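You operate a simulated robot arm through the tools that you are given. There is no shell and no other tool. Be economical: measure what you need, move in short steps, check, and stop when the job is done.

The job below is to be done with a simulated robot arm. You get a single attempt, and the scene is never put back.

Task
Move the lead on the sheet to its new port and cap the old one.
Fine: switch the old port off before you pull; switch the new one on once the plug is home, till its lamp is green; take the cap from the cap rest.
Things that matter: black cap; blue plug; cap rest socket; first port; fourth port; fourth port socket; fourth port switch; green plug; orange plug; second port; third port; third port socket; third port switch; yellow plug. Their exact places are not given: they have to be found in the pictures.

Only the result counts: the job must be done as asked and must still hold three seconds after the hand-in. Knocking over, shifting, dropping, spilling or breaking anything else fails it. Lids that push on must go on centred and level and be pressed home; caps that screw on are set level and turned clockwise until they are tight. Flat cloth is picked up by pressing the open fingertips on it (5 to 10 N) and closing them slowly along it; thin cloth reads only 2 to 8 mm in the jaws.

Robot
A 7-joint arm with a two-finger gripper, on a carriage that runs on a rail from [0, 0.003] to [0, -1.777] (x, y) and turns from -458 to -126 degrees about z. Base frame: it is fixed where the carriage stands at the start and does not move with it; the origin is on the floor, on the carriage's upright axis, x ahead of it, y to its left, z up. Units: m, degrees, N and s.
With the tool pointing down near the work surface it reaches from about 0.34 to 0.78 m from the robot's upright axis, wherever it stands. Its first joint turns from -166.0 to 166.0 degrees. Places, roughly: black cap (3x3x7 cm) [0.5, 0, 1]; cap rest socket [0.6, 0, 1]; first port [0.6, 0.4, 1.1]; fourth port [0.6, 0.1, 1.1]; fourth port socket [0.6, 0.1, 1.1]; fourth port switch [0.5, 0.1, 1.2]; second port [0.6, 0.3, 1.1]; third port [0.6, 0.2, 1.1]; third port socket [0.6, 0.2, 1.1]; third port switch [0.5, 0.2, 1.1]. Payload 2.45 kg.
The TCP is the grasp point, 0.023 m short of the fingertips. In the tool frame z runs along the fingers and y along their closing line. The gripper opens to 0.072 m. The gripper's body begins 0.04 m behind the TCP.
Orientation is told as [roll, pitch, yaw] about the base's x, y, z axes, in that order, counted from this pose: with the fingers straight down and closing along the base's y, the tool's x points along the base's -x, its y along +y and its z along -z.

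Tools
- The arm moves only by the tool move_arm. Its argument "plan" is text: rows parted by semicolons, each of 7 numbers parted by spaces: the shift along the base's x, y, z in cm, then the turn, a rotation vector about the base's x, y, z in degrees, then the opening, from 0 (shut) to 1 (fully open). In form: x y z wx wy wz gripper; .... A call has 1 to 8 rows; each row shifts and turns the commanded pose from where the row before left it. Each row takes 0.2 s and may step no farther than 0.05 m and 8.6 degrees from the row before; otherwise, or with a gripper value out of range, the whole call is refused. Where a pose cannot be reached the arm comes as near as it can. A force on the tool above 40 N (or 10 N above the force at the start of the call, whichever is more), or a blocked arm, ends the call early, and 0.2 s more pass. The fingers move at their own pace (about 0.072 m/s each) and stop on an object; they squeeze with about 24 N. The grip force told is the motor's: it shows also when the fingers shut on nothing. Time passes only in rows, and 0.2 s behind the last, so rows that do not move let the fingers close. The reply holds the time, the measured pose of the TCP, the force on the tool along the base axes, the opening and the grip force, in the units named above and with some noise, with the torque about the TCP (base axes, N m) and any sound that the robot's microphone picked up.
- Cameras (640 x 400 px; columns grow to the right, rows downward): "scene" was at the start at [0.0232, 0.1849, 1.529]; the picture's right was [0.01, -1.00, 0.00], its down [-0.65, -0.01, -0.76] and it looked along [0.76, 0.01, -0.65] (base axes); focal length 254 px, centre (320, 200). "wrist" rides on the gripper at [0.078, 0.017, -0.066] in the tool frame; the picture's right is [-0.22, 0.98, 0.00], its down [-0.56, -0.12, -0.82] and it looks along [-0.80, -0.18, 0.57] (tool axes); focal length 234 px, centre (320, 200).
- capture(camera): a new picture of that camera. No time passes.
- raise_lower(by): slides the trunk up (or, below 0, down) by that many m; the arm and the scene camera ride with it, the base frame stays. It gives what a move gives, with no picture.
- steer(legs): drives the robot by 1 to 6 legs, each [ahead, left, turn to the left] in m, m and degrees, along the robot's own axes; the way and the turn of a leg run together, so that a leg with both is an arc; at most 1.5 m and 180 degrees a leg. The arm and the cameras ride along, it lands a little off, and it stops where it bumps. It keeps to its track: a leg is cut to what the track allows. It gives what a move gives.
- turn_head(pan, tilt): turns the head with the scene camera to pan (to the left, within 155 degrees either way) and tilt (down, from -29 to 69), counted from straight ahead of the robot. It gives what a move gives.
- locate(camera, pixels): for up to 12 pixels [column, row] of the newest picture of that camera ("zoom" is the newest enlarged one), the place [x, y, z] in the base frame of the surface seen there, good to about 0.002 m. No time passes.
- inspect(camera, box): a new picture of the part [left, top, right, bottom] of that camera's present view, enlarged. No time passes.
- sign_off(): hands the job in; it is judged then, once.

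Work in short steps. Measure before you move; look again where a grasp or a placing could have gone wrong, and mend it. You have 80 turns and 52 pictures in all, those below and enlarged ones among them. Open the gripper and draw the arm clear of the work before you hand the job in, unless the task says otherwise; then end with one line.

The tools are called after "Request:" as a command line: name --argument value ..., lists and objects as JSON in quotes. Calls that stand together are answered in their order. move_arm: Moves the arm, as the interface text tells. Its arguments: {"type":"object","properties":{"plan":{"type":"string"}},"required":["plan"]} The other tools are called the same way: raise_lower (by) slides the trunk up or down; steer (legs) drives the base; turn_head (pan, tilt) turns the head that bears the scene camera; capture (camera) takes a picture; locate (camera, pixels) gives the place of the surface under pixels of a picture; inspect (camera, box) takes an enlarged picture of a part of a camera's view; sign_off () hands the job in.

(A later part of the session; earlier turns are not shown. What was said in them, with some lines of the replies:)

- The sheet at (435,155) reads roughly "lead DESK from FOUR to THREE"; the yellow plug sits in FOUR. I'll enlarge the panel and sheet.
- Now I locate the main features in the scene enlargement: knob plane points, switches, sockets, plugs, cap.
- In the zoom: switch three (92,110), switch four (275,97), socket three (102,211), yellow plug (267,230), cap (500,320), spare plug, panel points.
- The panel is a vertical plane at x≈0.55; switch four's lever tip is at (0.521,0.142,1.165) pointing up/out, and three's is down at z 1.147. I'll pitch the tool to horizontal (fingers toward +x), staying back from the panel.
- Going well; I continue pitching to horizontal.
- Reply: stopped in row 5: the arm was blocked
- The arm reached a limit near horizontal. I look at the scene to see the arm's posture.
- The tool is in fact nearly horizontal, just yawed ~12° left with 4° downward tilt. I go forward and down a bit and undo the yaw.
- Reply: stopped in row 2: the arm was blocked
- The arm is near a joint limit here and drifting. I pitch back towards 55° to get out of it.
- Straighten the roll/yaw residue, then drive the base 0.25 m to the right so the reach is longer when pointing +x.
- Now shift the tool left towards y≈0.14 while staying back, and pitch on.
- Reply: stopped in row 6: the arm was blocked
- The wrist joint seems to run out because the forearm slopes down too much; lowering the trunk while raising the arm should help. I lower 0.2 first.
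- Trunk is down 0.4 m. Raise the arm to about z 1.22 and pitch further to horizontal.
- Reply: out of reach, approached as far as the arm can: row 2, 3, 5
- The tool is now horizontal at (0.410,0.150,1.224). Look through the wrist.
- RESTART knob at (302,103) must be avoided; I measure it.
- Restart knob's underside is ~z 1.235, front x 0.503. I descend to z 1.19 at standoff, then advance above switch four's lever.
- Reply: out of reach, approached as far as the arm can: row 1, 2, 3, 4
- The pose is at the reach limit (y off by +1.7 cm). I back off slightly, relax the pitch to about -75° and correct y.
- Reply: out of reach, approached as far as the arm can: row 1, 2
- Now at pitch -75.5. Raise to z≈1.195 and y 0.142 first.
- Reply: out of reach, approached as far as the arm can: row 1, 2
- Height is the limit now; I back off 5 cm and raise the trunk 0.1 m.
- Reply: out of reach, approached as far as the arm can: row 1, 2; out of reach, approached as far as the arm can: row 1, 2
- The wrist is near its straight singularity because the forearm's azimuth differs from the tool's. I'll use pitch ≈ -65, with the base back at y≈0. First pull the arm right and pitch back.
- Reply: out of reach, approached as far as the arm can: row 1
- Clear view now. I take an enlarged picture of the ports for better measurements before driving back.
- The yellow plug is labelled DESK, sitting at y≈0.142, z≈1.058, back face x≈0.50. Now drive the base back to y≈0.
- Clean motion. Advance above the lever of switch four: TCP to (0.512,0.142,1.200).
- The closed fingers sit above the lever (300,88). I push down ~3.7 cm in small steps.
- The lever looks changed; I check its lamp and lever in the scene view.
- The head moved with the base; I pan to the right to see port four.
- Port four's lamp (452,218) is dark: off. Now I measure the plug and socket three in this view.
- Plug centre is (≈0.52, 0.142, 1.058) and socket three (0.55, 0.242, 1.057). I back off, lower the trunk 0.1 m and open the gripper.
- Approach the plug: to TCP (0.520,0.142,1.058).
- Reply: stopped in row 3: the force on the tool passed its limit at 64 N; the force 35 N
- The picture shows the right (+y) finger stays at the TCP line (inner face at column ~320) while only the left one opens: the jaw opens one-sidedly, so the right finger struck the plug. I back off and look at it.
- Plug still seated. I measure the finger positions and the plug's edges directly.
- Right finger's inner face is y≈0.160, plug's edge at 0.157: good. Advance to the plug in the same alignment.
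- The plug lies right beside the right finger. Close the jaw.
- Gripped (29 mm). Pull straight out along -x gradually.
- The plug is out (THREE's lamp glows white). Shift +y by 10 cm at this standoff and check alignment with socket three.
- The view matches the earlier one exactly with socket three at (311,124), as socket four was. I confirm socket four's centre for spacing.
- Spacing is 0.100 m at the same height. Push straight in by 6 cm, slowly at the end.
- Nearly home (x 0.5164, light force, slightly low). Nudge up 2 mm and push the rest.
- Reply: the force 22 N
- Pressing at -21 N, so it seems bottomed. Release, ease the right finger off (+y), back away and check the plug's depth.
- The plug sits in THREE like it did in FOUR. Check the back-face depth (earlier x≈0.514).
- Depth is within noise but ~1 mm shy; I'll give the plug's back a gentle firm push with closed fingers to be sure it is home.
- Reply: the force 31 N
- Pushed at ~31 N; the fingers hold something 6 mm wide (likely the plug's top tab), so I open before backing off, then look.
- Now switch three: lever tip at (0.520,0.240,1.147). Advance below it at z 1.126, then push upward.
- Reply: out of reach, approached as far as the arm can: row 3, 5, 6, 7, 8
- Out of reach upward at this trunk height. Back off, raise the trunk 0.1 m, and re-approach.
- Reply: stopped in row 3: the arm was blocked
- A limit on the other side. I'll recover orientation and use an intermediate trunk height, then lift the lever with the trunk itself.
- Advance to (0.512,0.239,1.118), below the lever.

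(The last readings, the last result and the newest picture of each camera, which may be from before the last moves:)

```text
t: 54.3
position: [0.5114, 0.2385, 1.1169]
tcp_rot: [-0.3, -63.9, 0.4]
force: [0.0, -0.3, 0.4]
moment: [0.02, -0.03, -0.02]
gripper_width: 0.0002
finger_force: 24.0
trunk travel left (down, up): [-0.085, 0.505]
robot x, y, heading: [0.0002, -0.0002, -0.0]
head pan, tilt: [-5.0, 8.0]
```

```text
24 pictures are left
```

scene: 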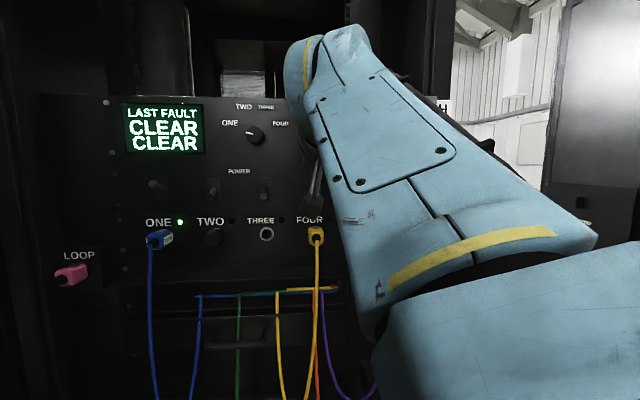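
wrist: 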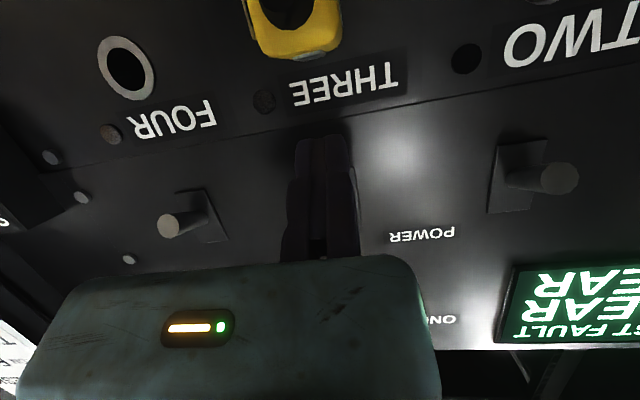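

In place under the lever (hidden behind the fingers). Lift with the trunk by 4.2 cm.

Request:
raise_lower --by 0.042

Request:
capture --camera "wrist"

```text
t: 55.0
position: [0.5132, 0.2384, 1.1525]
tcp_rot: [0.4, -62.8, -0.5]
force: [-8.0, -4.0, -12.9]
moment: [0.0, 0.04, 0.09]
gripper_width: 0.0
finger_force: 28.6
trunk travel left (down, up): [-0.125, 0.465]
robot x, y, heading: [0.0008, -0.0016, -0.1]
head pan, tilt: [-5.0, 8.0]
stopped: the force on the tool passed its limit at 53 N (the readings are from after the stop); the commanded pose is now the measured one
```

```text
23 pictures are left
```

wrist: 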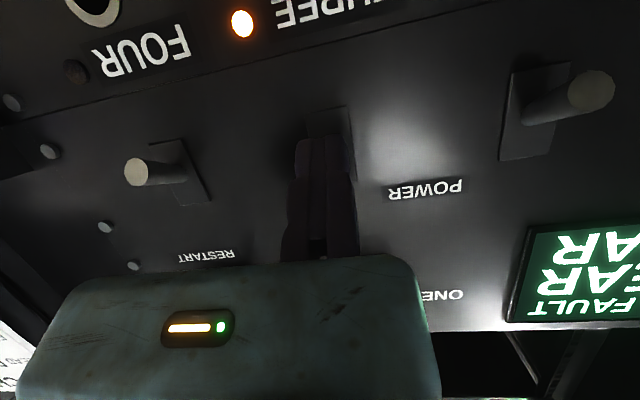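

Lamp THREE (242,25) is now amber: switch is on. I draw off and watch whether it turns green.

Request:
move_arm --plan "0 0 -1 0 0 0 0; -3 0 0 0 0 0 0; -3 0 0 0 0 0 0; 0 0 0 0 0 0 0; 0 0 0 0 0 0 0; 0 0 0 0 0 0 0"

Request:
capture --camera "wrist"

Request:
capture --camera "scene"

```text
t: 56.4
position: [0.4506, 0.2389, 1.1431]
tcp_rot: [0.2, -63.0, -0.2]
force: [-0.4, -0.5, -0.9]
moment: [0.02, -0.01, 0.01]
gripper_width: 0.0
finger_force: 28.3
trunk travel left (down, up): [-0.125, 0.465]
robot x, y, heading: [0.0006, -0.0049, 0.0]
head pan, tilt: [-5.0, 8.0]
```

```text
22 pictures are left
```

wrist: 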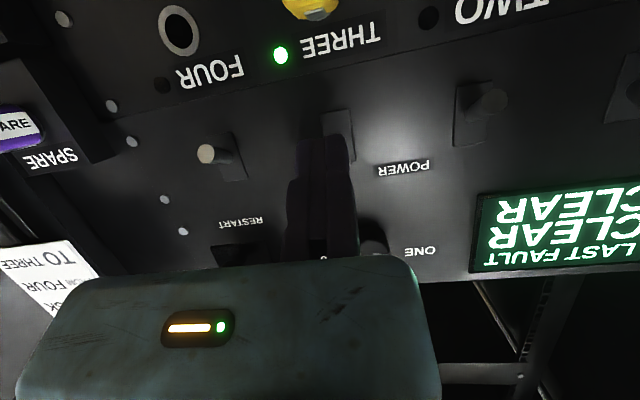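

```text
21 pictures are left
```

scene: 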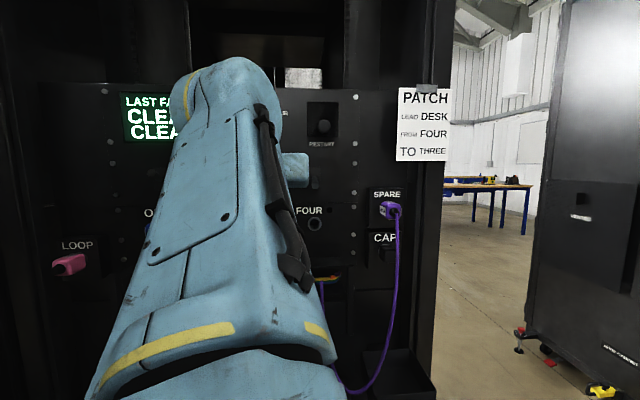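

Lamp THREE is green and the plug is home. Now the cap: inspect it from here.

Request:
inspect --camera "scene" --box '[345, 185, 425, 285]'

```text
4.00 times, centred on (385, 235) of scene
```

zoom: 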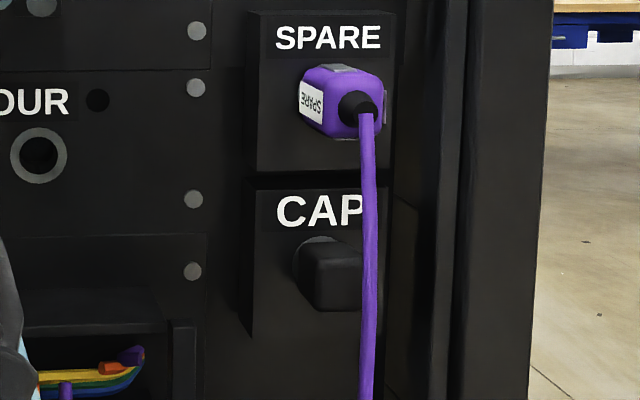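

Request:
locate --camera "zoom" --pixels '[[300, 265], [318, 245], [345, 275], [330, 305], [355, 250], [312, 290], [368, 200], [368, 270], [368, 340], [368, 390], [255, 270], [340, 330]]'

```text
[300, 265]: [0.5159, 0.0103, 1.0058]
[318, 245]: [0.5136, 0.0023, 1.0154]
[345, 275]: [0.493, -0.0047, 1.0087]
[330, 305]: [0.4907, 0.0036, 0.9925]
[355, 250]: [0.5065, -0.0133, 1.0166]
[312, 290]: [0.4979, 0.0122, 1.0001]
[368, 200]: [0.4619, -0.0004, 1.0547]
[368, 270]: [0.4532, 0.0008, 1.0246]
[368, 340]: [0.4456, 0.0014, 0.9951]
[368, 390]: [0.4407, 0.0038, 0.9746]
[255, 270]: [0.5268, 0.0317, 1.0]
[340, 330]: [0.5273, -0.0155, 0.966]
```

Lamp is green. The cap (y≈0, z .990–1.017, x .491–.526) has the purple cable hanging right in front at (0.453,0.001), so I'll grip it from the left: tool horizontal heading (0.64,-0.77,0), jaws closing vertically. First retreat and rotate about a fixed axis.

Request:
move_arm --plan "-3 -2 0 0 0 0 0; -2.5 -3 -1 0 0 0 0; 0 -2 -1 -8.04 1.63 -1.63 0; 0 0 0 -8.04 1.63 -1.63 0; 0 0 0 -8.04 1.63 -1.63 0; 0 0 0 -8.04 1.63 -1.63 0; 0 0 0 -8.04 1.63 -1.63 0; 0 0 0 0 0 0 0"

```text
t: 57.2
position: [0.4277, 0.1046, 1.1293]
tcp_rot: [-5.2, -62.0, -7.4]
force: [0.8, 0.1, 1.3]
moment: [-0.03, -0.01, 0.03]
gripper_width: 0.0
finger_force: 28.1
trunk travel left (down, up): [-0.125, 0.465]
robot x, y, heading: [0.0011, -0.0045, -0.1]
head pan, tilt: [-5.0, 8.0]
stopped in row 3: the arm was blocked; the commanded pose is now the measured one
```

Blocked by a joint limit near the body; I reduce the pitch and rise while staying at x≈0.42.

Request:
move_arm --plan "0 0 2 0 8 0 0; 0 0 2 0 8 0 0; 0 0 2 0 8 0 0; 0 0 2 0 8 0 0; 0 0 0 0 8 0 0; 0 0 0 0 8 0 0"

```text
t: 58.6
position: [0.4092, 0.1169, 1.176]
tcp_rot: [-10.5, -38.7, -4.3]
force: [0.1, -0.4, -0.1]
moment: [0.01, -0.01, -0.02]
gripper_width: 0.0
finger_force: 28.2
out of reach, approached as far as the arm can: row 3, 4, 5, 6
trunk travel left (down, up): [-0.125, 0.465]
robot x, y, heading: [0.0018, -0.0037, 0.1]
head pan, tilt: [-5.0, 8.0]
```

Tool-down needs a higher trunk; raise 0.15 m, then finish the rotation.

Request:
raise_lower --by 0.15

Request:
move_arm --plan "0 0 0 0 5 0 0; 0 0 0 0 0 0 0"

```text
t: 60.3
position: [0.4097, 0.1157, 1.3248]
tcp_rot: [-10.5, -38.7, -4.2]
force: [-0.2, -0.1, 0.6]
moment: [0.0, -0.03, 0.01]
gripper_width: 0.0002
finger_force: 28.3
trunk travel left (down, up): [-0.275, 0.315]
robot x, y, heading: [-0.0019, -0.0038, 0.1]
head pan, tilt: [-5.0, 8.0]
```

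```text
t: 60.9
position: [0.4077, 0.1163, 1.3221]
tcp_rot: [-11.2, -36.7, -3.8]
force: [0.2, 0.4, 0.5]
moment: [0.0, 0.0, -0.03]
gripper_width: 0.0
finger_force: 28.1
out of reach, approached as far as the arm can: row 1
trunk travel left (down, up): [-0.275, 0.315]
robot x, y, heading: [-0.0013, 0.0009, -0.1]
head pan, tilt: [-5.0, 8.0]
```

Come down relative to the trunk to get inside the workspace.

Request:
move_arm --plan "0 0 -4 0 4 0 0; 0 0 -4 0 4 0 0; 0 0 -4 0 4 0 0; 0 0 0 0 0 0 0"

```text
t: 61.9
position: [0.4091, 0.1135, 1.2041]
tcp_rot: [-12.0, -24.6, -3.4]
force: [0.1, 0.0, 0.5]
moment: [0.04, 0.02, 0.02]
gripper_width: 0.0
finger_force: 27.8
trunk travel left (down, up): [-0.275, 0.315]
robot x, y, heading: [-0.0017, -0.0007, 0.2]
head pan, tilt: [-5.0, 8.0]
```

Now rotate to the side-pointing orientation [-90,0,40] in ten even steps.

Request:
move_arm --plan "0 0 0 -7.95 -0.45 1.95 0; 0 0 0 -7.95 -0.45 1.95 0; 0 0 0 -7.95 -0.45 1.95 0; 0 0 0 -7.95 -0.45 1.95 0; 0 0 0 -7.95 -0.45 1.95 0; 0 0 0 0 0 0 0"

Request:
move_arm --plan "0 0 0 -7.95 -0.45 1.95 0; 0 0 0 -7.95 -0.45 1.95 0; 0 0 0 -7.95 -0.45 1.95 0; 0 0 0 -7.95 -0.45 1.95 0; 0 0 0 -7.95 -0.45 1.95 1; 0 0 0 0 0 0 1; 0 0 0 0 0 0 1"

```text
t: 63.3
position: [0.4082, 0.1166, 1.2027]
tcp_rot: [-55.0, -19.6, 23.7]
force: [-0.4, -0.2, -0.1]
moment: [-0.01, 0.03, -0.02]
gripper_width: 0.0002
finger_force: 28.4
trunk travel left (down, up): [-0.275, 0.315]
robot x, y, heading: [0.0024, -0.0024, 0.1]
head pan, tilt: [-5.0, 8.0]
```

```text
t: 64.5
position: [0.4424, 0.0311, 1.1912]
tcp_rot: [-80.8, -2.8, 35.7]
force: [-0.7, 0.2, 0.6]
moment: [-0.03, 0.03, 0.02]
gripper_width: 0.0566
finger_force: 0.0
trunk travel left (down, up): [-0.275, 0.315]
robot x, y, heading: [0.003, -0.0013, 0.0]
head pan, tilt: [-5.0, 8.0]
stopped in row 6: the arm was blocked; the commanded pose is now the measured one
```

Nearly there ([-81,-3,36]) with the arm close to its body. Look at the scene before continuing.

Request:
turn_head --pan -10 --tilt 22

Request:
capture --camera "scene"

Request:
capture --camera "wrist"

```text
t: 65.3
position: [0.4429, 0.0327, 1.1914]
tcp_rot: [-80.7, -2.8, 35.8]
force: [-0.4, -0.3, 0.1]
moment: [0.01, 0.01, 0.0]
gripper_width: 0.0721
finger_force: 0.2
trunk travel left (down, up): [-0.275, 0.315]
robot x, y, heading: [-0.0022, -0.0016, 0.3]
head pan, tilt: [-10.0, 22.0]
```

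```text
19 pictures are left
```

scene: 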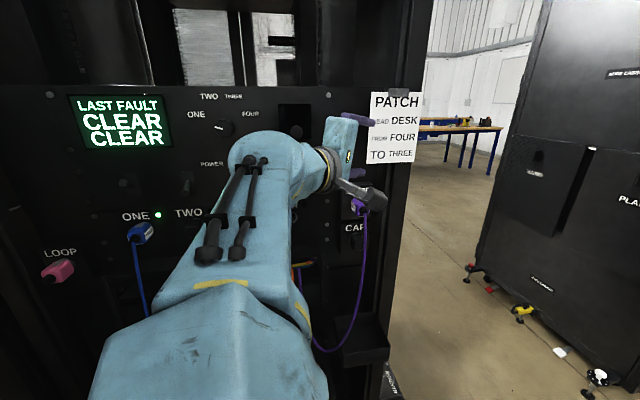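

```text
18 pictures are left
```

wrist: 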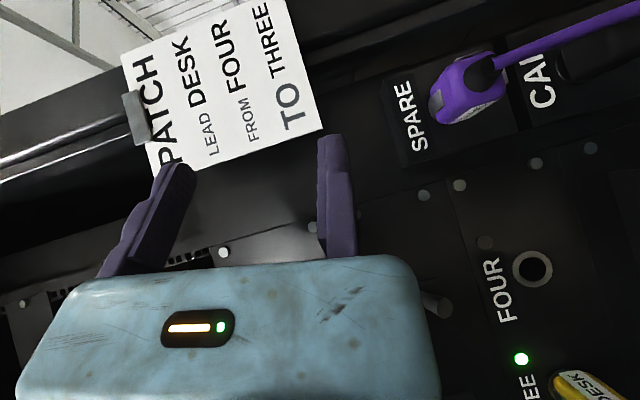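

Good posture. Shift left to y≈0.07 for a pre-grasp, then lower the trunk 0.18 m to bring it to z≈1.01.

Request:
move_arm --plan "0 2 0 0 0 0 1; 0 1.8 0 0 0 0 1; 0 0 0 0 0 0 1"

Request:
raise_lower --by -0.18

```text
t: 66.1
position: [0.4408, 0.0721, 1.1916]
tcp_rot: [-80.6, -2.8, 36.0]
force: [0.0, 0.5, -0.5]
moment: [0.01, 0.01, 0.02]
gripper_width: 0.0721
finger_force: 0.1
trunk travel left (down, up): [-0.275, 0.315]
robot x, y, heading: [-0.0002, -0.007, 0.4]
head pan, tilt: [-10.0, 22.0]
```

```text
t: 68.1
position: [0.4411, 0.0706, 1.011]
tcp_rot: [-80.6, -2.8, 35.9]
force: [-0.3, -0.1, 0.0]
moment: [-0.01, 0.02, -0.01]
gripper_width: 0.072
finger_force: 0.0
trunk travel left (down, up): [-0.095, 0.495]
robot x, y, heading: [-0.0027, -0.003, 0.2]
head pan, tilt: [-10.0, 22.0]
```

Level the tool to [-90,0,40].

Request:
move_arm --plan "0 0 0 -4.65 -1.65 2.05 1; 0 0 0 -4.65 -1.65 2.05 1; 0 0 0 0 0 0 1"

Request:
capture --camera "wrist"

```text
t: 69.1
position: [0.4558, 0.0329, 1.0035]
tcp_rot: [-85.7, -0.8, 38.7]
force: [1.3, -0.3, 0.9]
moment: [-0.01, 0.0, -0.03]
gripper_width: 0.0718
finger_force: 0.1
trunk travel left (down, up): [-0.095, 0.495]
robot x, y, heading: [0.0031, 0.0015, -0.0]
head pan, tilt: [-10.0, 22.0]
stopped in row 3: the arm was blocked; the commanded pose is now the measured one
```

```text
17 pictures are left
```

wrist: 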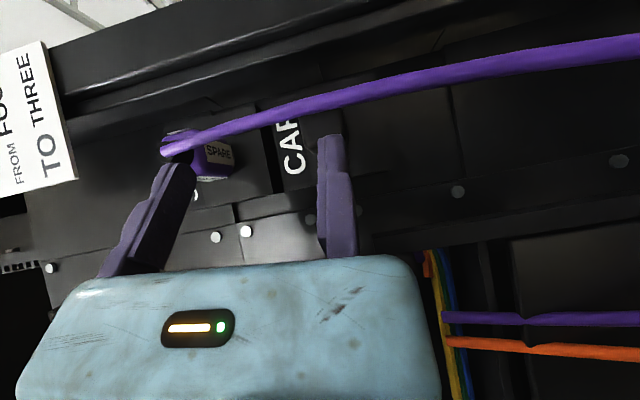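

A limit stops the final few degrees; 4° of tilt is acceptable. I check the cap in the scene view for its exact height and narrow the jaw first.

Request:
move_arm --plan "0.8 0 0 0 0 0 0.65; 0.8 0 0 0 0 0 0.65; 0 0 0 0 0 0 0.65"

Request:
inspect --camera "scene" --box '[300, 170, 420, 260]'

```text
t: 69.9
position: [0.4706, 0.0341, 1.004]
tcp_rot: [-85.9, -0.8, 38.8]
force: [-0.4, 0.1, 0.2]
moment: [0.01, 0.03, 0.0]
gripper_width: 0.0466
finger_force: 0.0
trunk travel left (down, up): [-0.095, 0.495]
robot x, y, heading: [0.0004, -0.0027, 0.3]
head pan, tilt: [-10.0, 22.0]
```

```text
4.44 times, centred on (360, 215) of scene
```

zoom: 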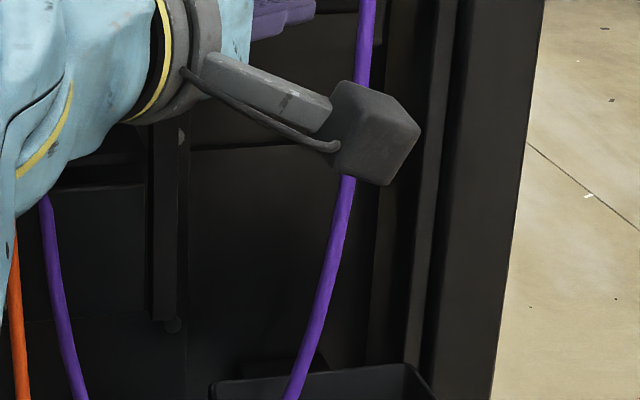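

The cap is hidden behind the camera block from here. Lower 1.7 cm so the lower finger passes beneath the cap, and check through the wrist.

Request:
move_arm --plan "0 0 -1.7 0 0 0 0.65; 0 0 0 0 0 0 0.65"

Request:
inspect --camera "wrist" --box '[160, 60, 420, 260]'

```text
t: 70.5
position: [0.4695, 0.036, 0.9852]
tcp_rot: [-85.8, -0.8, 39.0]
force: [-0.2, -0.2, -0.1]
moment: [0.0, -0.01, -0.02]
gripper_width: 0.0466
finger_force: 0.0
trunk travel left (down, up): [-0.095, 0.495]
robot x, y, heading: [-0.0014, 0.0009, 0.4]
head pan, tilt: [-10.0, 22.0]
```

```text
2.00 times, centred on (290, 160) of wrist
```

zoom: 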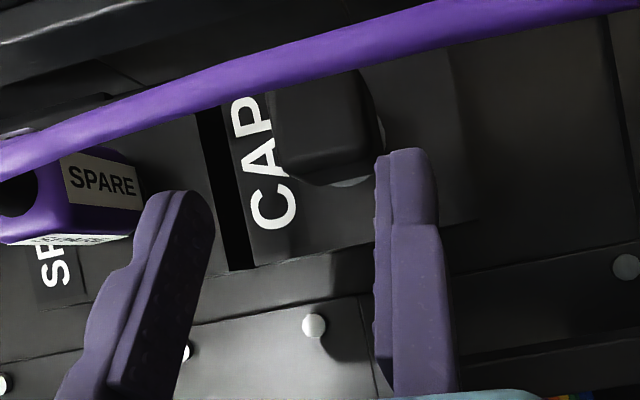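

The cap (270–380, 75–180 in the zoom) lies between the jaws. Measure its edges.

Request:
locate --camera "zoom" --pixels '[[280, 120], [290, 165], [330, 175], [365, 160], [370, 110], [320, 110], [300, 150], [345, 145], [382, 170], [200, 215], [345, 60]]'

```text
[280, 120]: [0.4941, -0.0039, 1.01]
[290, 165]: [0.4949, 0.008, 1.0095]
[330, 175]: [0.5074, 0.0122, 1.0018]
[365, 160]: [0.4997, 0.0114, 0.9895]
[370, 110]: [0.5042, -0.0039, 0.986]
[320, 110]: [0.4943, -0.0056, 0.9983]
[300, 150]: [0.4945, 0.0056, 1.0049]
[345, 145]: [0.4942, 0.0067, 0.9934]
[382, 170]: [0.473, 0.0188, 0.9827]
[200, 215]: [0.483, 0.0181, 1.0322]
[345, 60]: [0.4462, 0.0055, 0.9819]
```

Cap: front x .494, bottom z .986, centre y≈-0.001. Slide in along the tool direction to (0.498,0.000) and close slowly.

Request:
move_arm --plan "0.9 -1.2 -0.1 0 0 0 0.65; 1 -1.2 0 0 0 0 0.65; 1 -1.2 0 0 0 0 0.65; 0 0 0 0 0 0 0.65"

Request:
inspect --camera "wrist" --box '[160, 60, 420, 260]'

```text
t: 71.5
position: [0.4973, -0.0005, 0.9849]
tcp_rot: [-85.8, -0.8, 39.0]
force: [0.1, 0.1, 0.2]
moment: [0.0, -0.01, 0.0]
gripper_width: 0.0469
finger_force: 0.1
trunk travel left (down, up): [-0.095, 0.495]
robot x, y, heading: [-0.0042, -0.0002, -0.0]
head pan, tilt: [-10.0, 22.0]
```

```text
2.00 times, centred on (290, 160) of wrist
```

zoom: 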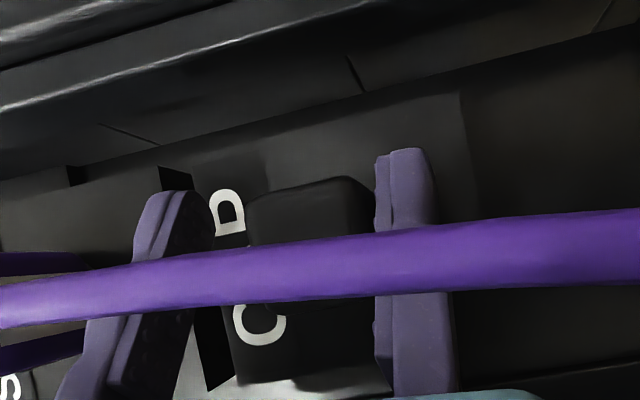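

The cap is between the fingers, with the cable in front and free. Close.

Request:
move_arm --plan "0 0 0 0 0 0 0.5; 0 0 0 0 0 0 0.42; 0 0 0 0 0 0 0.3; 0 0 0 0 0 0 0; 0 0 0 0 0 0 0; 0 0 0 0 0 0 0"

```text
t: 72.9
position: [0.4971, 0.0006, 0.9862]
tcp_rot: [-85.9, -0.8, 38.9]
force: [0.3, -1.5, 3.8]
moment: [-0.02, -0.25, -0.03]
gripper_width: 0.0271
finger_force: 24.4
trunk travel left (down, up): [-0.095, 0.495]
robot x, y, heading: [-0.0009, -0.0001, 0.3]
head pan, tilt: [-10.0, 22.0]
```

Gripped (27 mm). Pull straight out 4 cm.

Request:
move_arm --plan "-0.6 0 0 0 0 0 0; -0.8 0 0 0 0 0 0; -0.8 0 0 0 0 0 0; -0.8 0 0 0 0 0 0; -0.7 0 0 0 0 0 0; -0.4 0 0 0 0 0 0; 0 0 0 0 0 0 0"

Request:
capture --camera "wrist"

```text
t: 74.5
position: [0.4579, 0.0001, 0.9855]
tcp_rot: [-85.8, -0.8, 38.8]
force: [-0.1, -0.9, 0.4]
moment: [0.01, -0.01, -0.02]
gripper_width: 0.027
finger_force: 23.7
trunk travel left (down, up): [-0.095, 0.495]
robot x, y, heading: [0.0031, 0.0005, 0.0]
head pan, tilt: [-10.0, 22.0]
```

```text
13 pictures are left
```

wrist: 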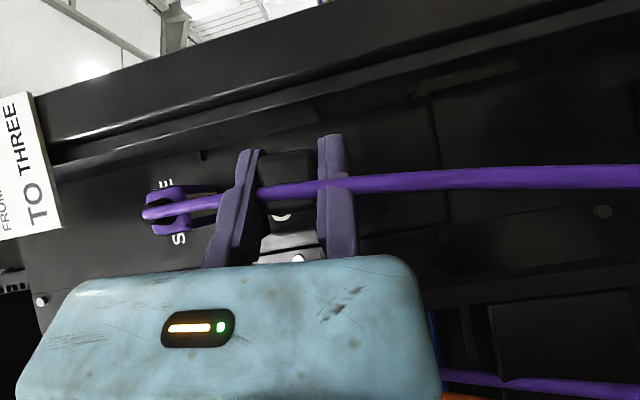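

Cap moved 3.9 cm with no resistance. Pull 0.6 cm more, then ease left.

Request:
move_arm --plan "-0.6 0 0 0 0 0 0; 0 0.5 0 0 0 0 0; 0 1 0 0 0 0 0; 0 2 0 0 0 0 0; -1 3 0 0 0 0 0; 0 0 0 0 0 0 0"

Request:
capture --camera "wrist"

```text
t: 76.1
position: [0.4532, 0.0362, 0.9764]
tcp_rot: [-82.8, -1.5, 37.3]
force: [0.3, -0.8, 0.3]
moment: [0.02, -0.02, -0.01]
gripper_width: 0.0269
finger_force: 23.8
trunk travel left (down, up): [-0.095, 0.495]
robot x, y, heading: [0.0038, 0.0005, 0.2]
head pan, tilt: [-10.0, 22.0]
stopped in row 6: the arm was blocked; the commanded pose is now the measured one
```

```text
12 pictures are left
```

wrist: 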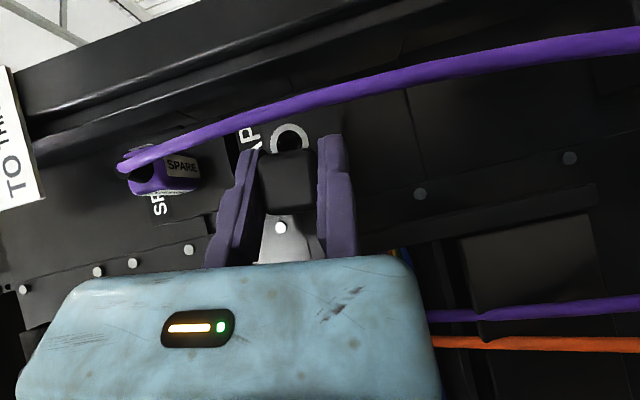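

The cap is out and free. Measure the rest socket's ring for the offset to port four.

Request:
locate --camera "wrist" --pixels '[[274, 137], [306, 137], [290, 126], [282, 130], [298, 130], [265, 165], [308, 165], [287, 158], [287, 195], [268, 195]]'

```text
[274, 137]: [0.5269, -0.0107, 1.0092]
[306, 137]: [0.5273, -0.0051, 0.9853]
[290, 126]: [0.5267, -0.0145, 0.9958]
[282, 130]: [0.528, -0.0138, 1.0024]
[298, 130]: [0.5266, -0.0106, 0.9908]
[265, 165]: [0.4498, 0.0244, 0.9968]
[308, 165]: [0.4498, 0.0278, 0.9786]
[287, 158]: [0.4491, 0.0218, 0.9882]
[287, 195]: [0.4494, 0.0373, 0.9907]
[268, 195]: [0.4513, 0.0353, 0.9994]
```

I enlarge the ring for an accurate centre.

Request:
inspect --camera "wrist" --box '[240, 110, 340, 172]'

```text
6.40 times, centred on (290, 141) of wrist
```

zoom: 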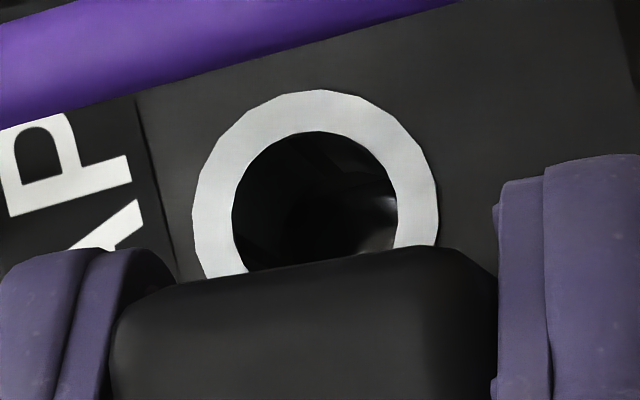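

Request:
locate --camera "zoom" --pixels '[[199, 212], [434, 205], [318, 97], [228, 214], [402, 205], [318, 126], [225, 145], [412, 135], [150, 330], [460, 330], [300, 300]]'

```text
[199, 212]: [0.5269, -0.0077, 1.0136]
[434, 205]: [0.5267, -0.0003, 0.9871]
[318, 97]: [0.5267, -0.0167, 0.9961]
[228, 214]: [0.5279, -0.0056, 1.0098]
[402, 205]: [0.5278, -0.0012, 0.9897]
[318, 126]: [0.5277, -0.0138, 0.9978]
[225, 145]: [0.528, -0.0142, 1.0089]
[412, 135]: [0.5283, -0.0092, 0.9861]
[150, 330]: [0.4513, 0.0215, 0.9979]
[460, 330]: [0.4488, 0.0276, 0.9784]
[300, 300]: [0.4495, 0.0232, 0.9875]
```

Ring centre ≈ (y -0.002, z 0.9995); so port-four home TCP ≈ (0.5196, 0.1446, 1.044). Raise with the trunk, then move left at a standoff.

Request:
raise_lower --by 0.06

Request:
move_arm --plan "0 3 0 0 0 0 0; 0 3 0 0 0 0 0; 0 3 0 0 0 0 0; 0 1.8 0 0 0 0 0; 0 0 0 0 0 0 0"

```text
t: 77.1
position: [0.4535, 0.0359, 1.0361]
tcp_rot: [-82.7, -1.4, 37.3]
force: [0.0, -0.5, -0.2]
moment: [0.0, 0.02, 0.0]
gripper_width: 0.0267
finger_force: 24.2
trunk travel left (down, up): [-0.155, 0.435]
robot x, y, heading: [0.0004, -0.0012, 0.2]
head pan, tilt: [-10.0, 22.0]
```

```text
t: 78.3
position: [0.453, 0.1446, 1.0351]
tcp_rot: [-82.7, -1.5, 37.5]
force: [-0.3, -0.2, -0.8]
moment: [-0.04, -0.02, 0.01]
gripper_width: 0.0267
finger_force: 24.1
trunk travel left (down, up): [-0.155, 0.435]
robot x, y, heading: [-0.001, -0.0018, -0.1]
head pan, tilt: [-10.0, 22.0]
```

Now restore the grasp orientation and raise to z 1.044, then view.

Request:
move_arm --plan "0 0 0.8 -2.95 -1.4 1.4 0; 0 0 0 0 0 0 0; 0 0 0 0 0 0 0"

Request:
capture --camera "wrist"

Request:
inspect --camera "scene" --box '[220, 140, 380, 240]'

```text
t: 79.1
position: [0.4528, 0.1446, 1.044]
tcp_rot: [-86.0, -0.9, 39.1]
force: [0.4, -0.8, -0.1]
moment: [0.02, -0.03, 0.01]
gripper_width: 0.0269
finger_force: 23.5
trunk travel left (down, up): [-0.155, 0.435]
robot x, y, heading: [0.0021, -0.004, -0.0]
head pan, tilt: [-10.0, 22.0]
```

```text
10 pictures are left
```

wrist: 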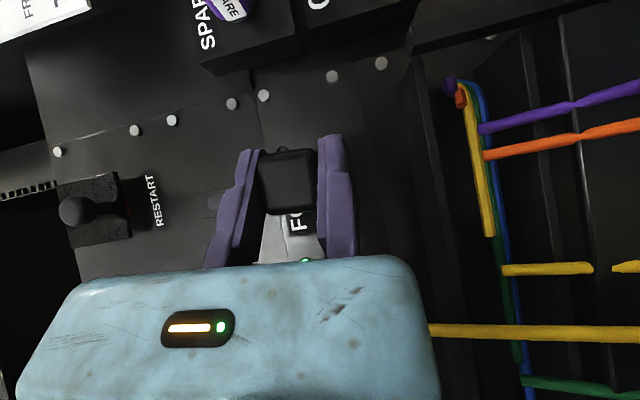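

```text
4.00 times, centred on (300, 190) of scene
```

zoom: 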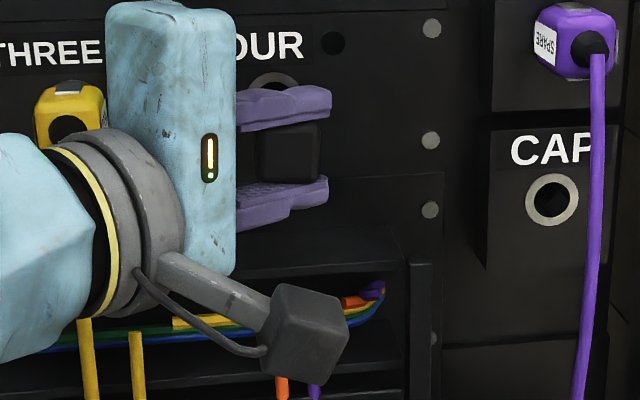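

Excellent view. Measure the rest ring, cap face and hand relative to the yellow plug here.

Request:
locate --camera "zoom" --pixels '[[529, 200], [575, 200], [552, 176], [552, 224], [263, 150], [318, 150], [288, 132], [288, 176], [275, 76], [70, 105], [50, 130], [225, 110]]'

```text
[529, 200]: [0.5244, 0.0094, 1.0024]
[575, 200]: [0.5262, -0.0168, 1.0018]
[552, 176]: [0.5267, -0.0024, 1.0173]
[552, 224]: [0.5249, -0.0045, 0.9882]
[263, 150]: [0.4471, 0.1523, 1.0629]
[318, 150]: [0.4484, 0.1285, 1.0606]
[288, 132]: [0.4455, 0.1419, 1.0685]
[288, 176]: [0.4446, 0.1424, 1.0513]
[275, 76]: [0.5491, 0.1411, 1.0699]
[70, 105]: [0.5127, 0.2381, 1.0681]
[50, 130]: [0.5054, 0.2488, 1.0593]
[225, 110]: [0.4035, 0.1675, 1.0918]
```

Both the ring offset and the cap face say: shift y +1.5 mm, z -3 mm. Then insert straight; pin should meet the port at TCP x≈0.485.

Request:
move_arm --plan "0 0.15 -0.3 0 0 0 0; 2 0 0 0 0 0 0; 1 0 0 0 0 0 0; 0.6 0 0 0 0 0 0; 0.5 0 0 0 0 0 0; 0 0 0 0 0 0 0"

```text
t: 80.5
position: [0.4949, 0.1469, 1.0421]
tcp_rot: [-86.0, -0.8, 39.0]
force: [0.4, -0.6, -1.3]
moment: [-0.02, 0.01, -0.02]
gripper_width: 0.0268
finger_force: 24.0
trunk travel left (down, up): [-0.155, 0.435]
robot x, y, heading: [0.0022, -0.0045, 0.2]
head pan, tilt: [-10.0, 22.0]
```

No resistance past the mouth: the pin is entering. Continue in small steps.

Request:
move_arm --plan "0.6 0 0 0 0 0 0; 0.6 0 0 0 0 0 0; 0.5 0 0 0 0 0 0; 0.4 0 0 0 0 0 0; 0.3 0 0 0 0 0 0; 0.2 0 0 0 0 0 0; 0 0 0 0 0 0 0"

Request:
inspect --camera "scene" --box '[220, 140, 380, 240]'

```text
t: 82.1
position: [0.5211, 0.1467, 1.0412]
tcp_rot: [-86.0, -0.8, 38.8]
force: [-4.0, -5.7, -2.5]
moment: [0.1, 0.03, -0.23]
gripper_width: 0.0268
finger_force: 24.2
trunk travel left (down, up): [-0.155, 0.435]
robot x, y, heading: [-0.0033, -0.0012, 0.2]
head pan, tilt: [-10.0, 22.0]
```

```text
4.00 times, centred on (300, 190) of scene
```

zoom: 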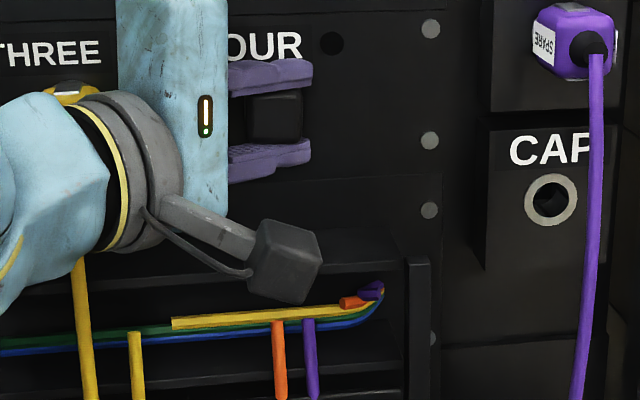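

At the expected home depth with light force. Press a few mm further to seat it firmly.

Request:
move_arm --plan "0.2 0 0 0 0 0 0; 0.2 0 0 0 0 0 0; 0.2 0 0 0 0 0 0; 0 0 0 0 0 0 0"

```text
t: 82.9
position: [0.5229, 0.147, 1.0414]
tcp_rot: [-85.9, -0.9, 38.7]
force: [-26.0, -3.8, -4.2]
moment: [-0.32, -0.03, 1.97]
gripper_width: 0.0269
finger_force: 23.4
trunk travel left (down, up): [-0.155, 0.435]
robot x, y, heading: [-0.0009, -0.0018, 0.1]
head pan, tilt: [-10.0, 22.0]
stopped in row 4: the force on the tool passed its limit at 43 N (the readings are from after the stop); the commanded pose is now the measured one
```

Seated firmly (43 N stop). Release, drop the lower finger slightly, and retreat along the tool axis.

Request:
move_arm --plan "-0.1 0 0 0 0 0 0; 0 0 0 0 0 0 0.65; 0 0 0 0 0 0 0.65; 0 0 -0.3 0 0 0 0.65; -1.3 1.5 0 0 0 0 0.65; -2.5 1.5 0 0 0 0 0.65; -3.5 0.5 0 0 0 0 0.65; 0 0 0 0 0 0 0.65"

Request:
inspect --camera "scene" --box '[180, 130, 340, 230]'

```text
t: 84.7
position: [0.4503, 0.1805, 1.0382]
tcp_rot: [-85.8, -0.6, 38.8]
force: [-0.2, 0.0, 0.6]
moment: [0.03, 0.0, 0.0]
gripper_width: 0.0463
finger_force: 0.1
trunk travel left (down, up): [-0.155, 0.435]
robot x, y, heading: [0.0011, -0.001, 0.3]
head pan, tilt: [-10.0, 22.0]
```

```text
4.00 times, centred on (260, 180) of scene
5 turns are left
```

zoom: 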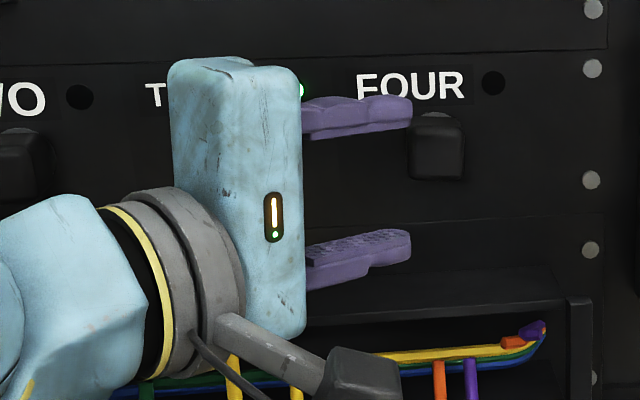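

Few turns left. Check the cap's depth (expected face x≈0.516) and pull the arm further back.

Request:
locate --camera "zoom" --pixels '[[425, 155], [450, 155], [437, 140], [437, 170], [435, 116]]'

Request:
move_arm --plan "-2 -2 2 0 0 0 1; 0 -3 3 0 0 0 1; 0 -3 3 0 0 0 1; 0 0 0 0 0 0 1"

Request:
capture --camera "scene"

```text
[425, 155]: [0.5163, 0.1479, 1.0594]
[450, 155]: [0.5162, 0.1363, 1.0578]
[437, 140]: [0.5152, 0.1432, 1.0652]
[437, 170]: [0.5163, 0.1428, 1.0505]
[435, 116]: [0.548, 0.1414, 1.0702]
```

```text
t: 85.7
position: [0.4306, 0.101, 1.1198]
tcp_rot: [-85.9, -0.8, 38.8]
force: [-0.1, 0.4, -0.1]
moment: [0.03, 0.03, 0.0]
gripper_width: 0.0722
finger_force: 0.0
trunk travel left (down, up): [-0.155, 0.435]
robot x, y, heading: [0.0023, -0.0003, 0.1]
head pan, tilt: [-10.0, 22.0]
```

```text
6 pictures are left
4 turns are left
```

scene: 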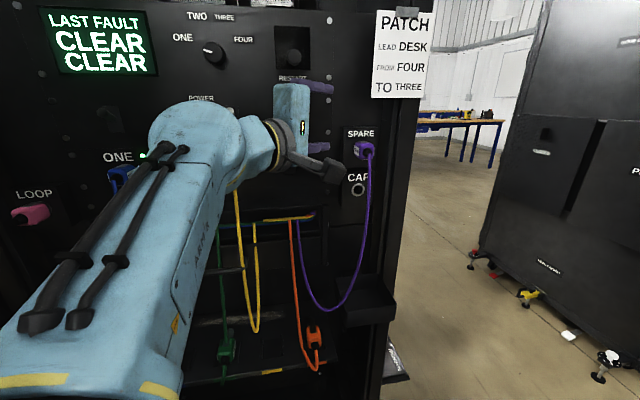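

The cap's face is at x 0.516, level and home as expected. One last wrist look at lamp THREE.

Request:
capture --camera "wrist"

```text
5 pictures are left
3 turns are left
```

wrist: 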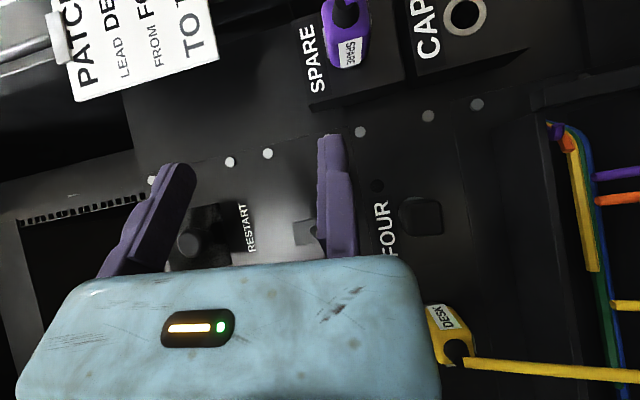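

The cap sits flush in FOUR, the DESK plug is in THREE, and the arm is open and clear. Handing in.

Request:
sign_off

```text
The job is handed in.
```

I moved the DESK lead from port FOUR to port THREE and put the black cap on port FOUR. FOUR was switched off before I pulled the plug, and THREE's lamp was green after I switched it on; the arm hid that lamp in the last check before hand-in.
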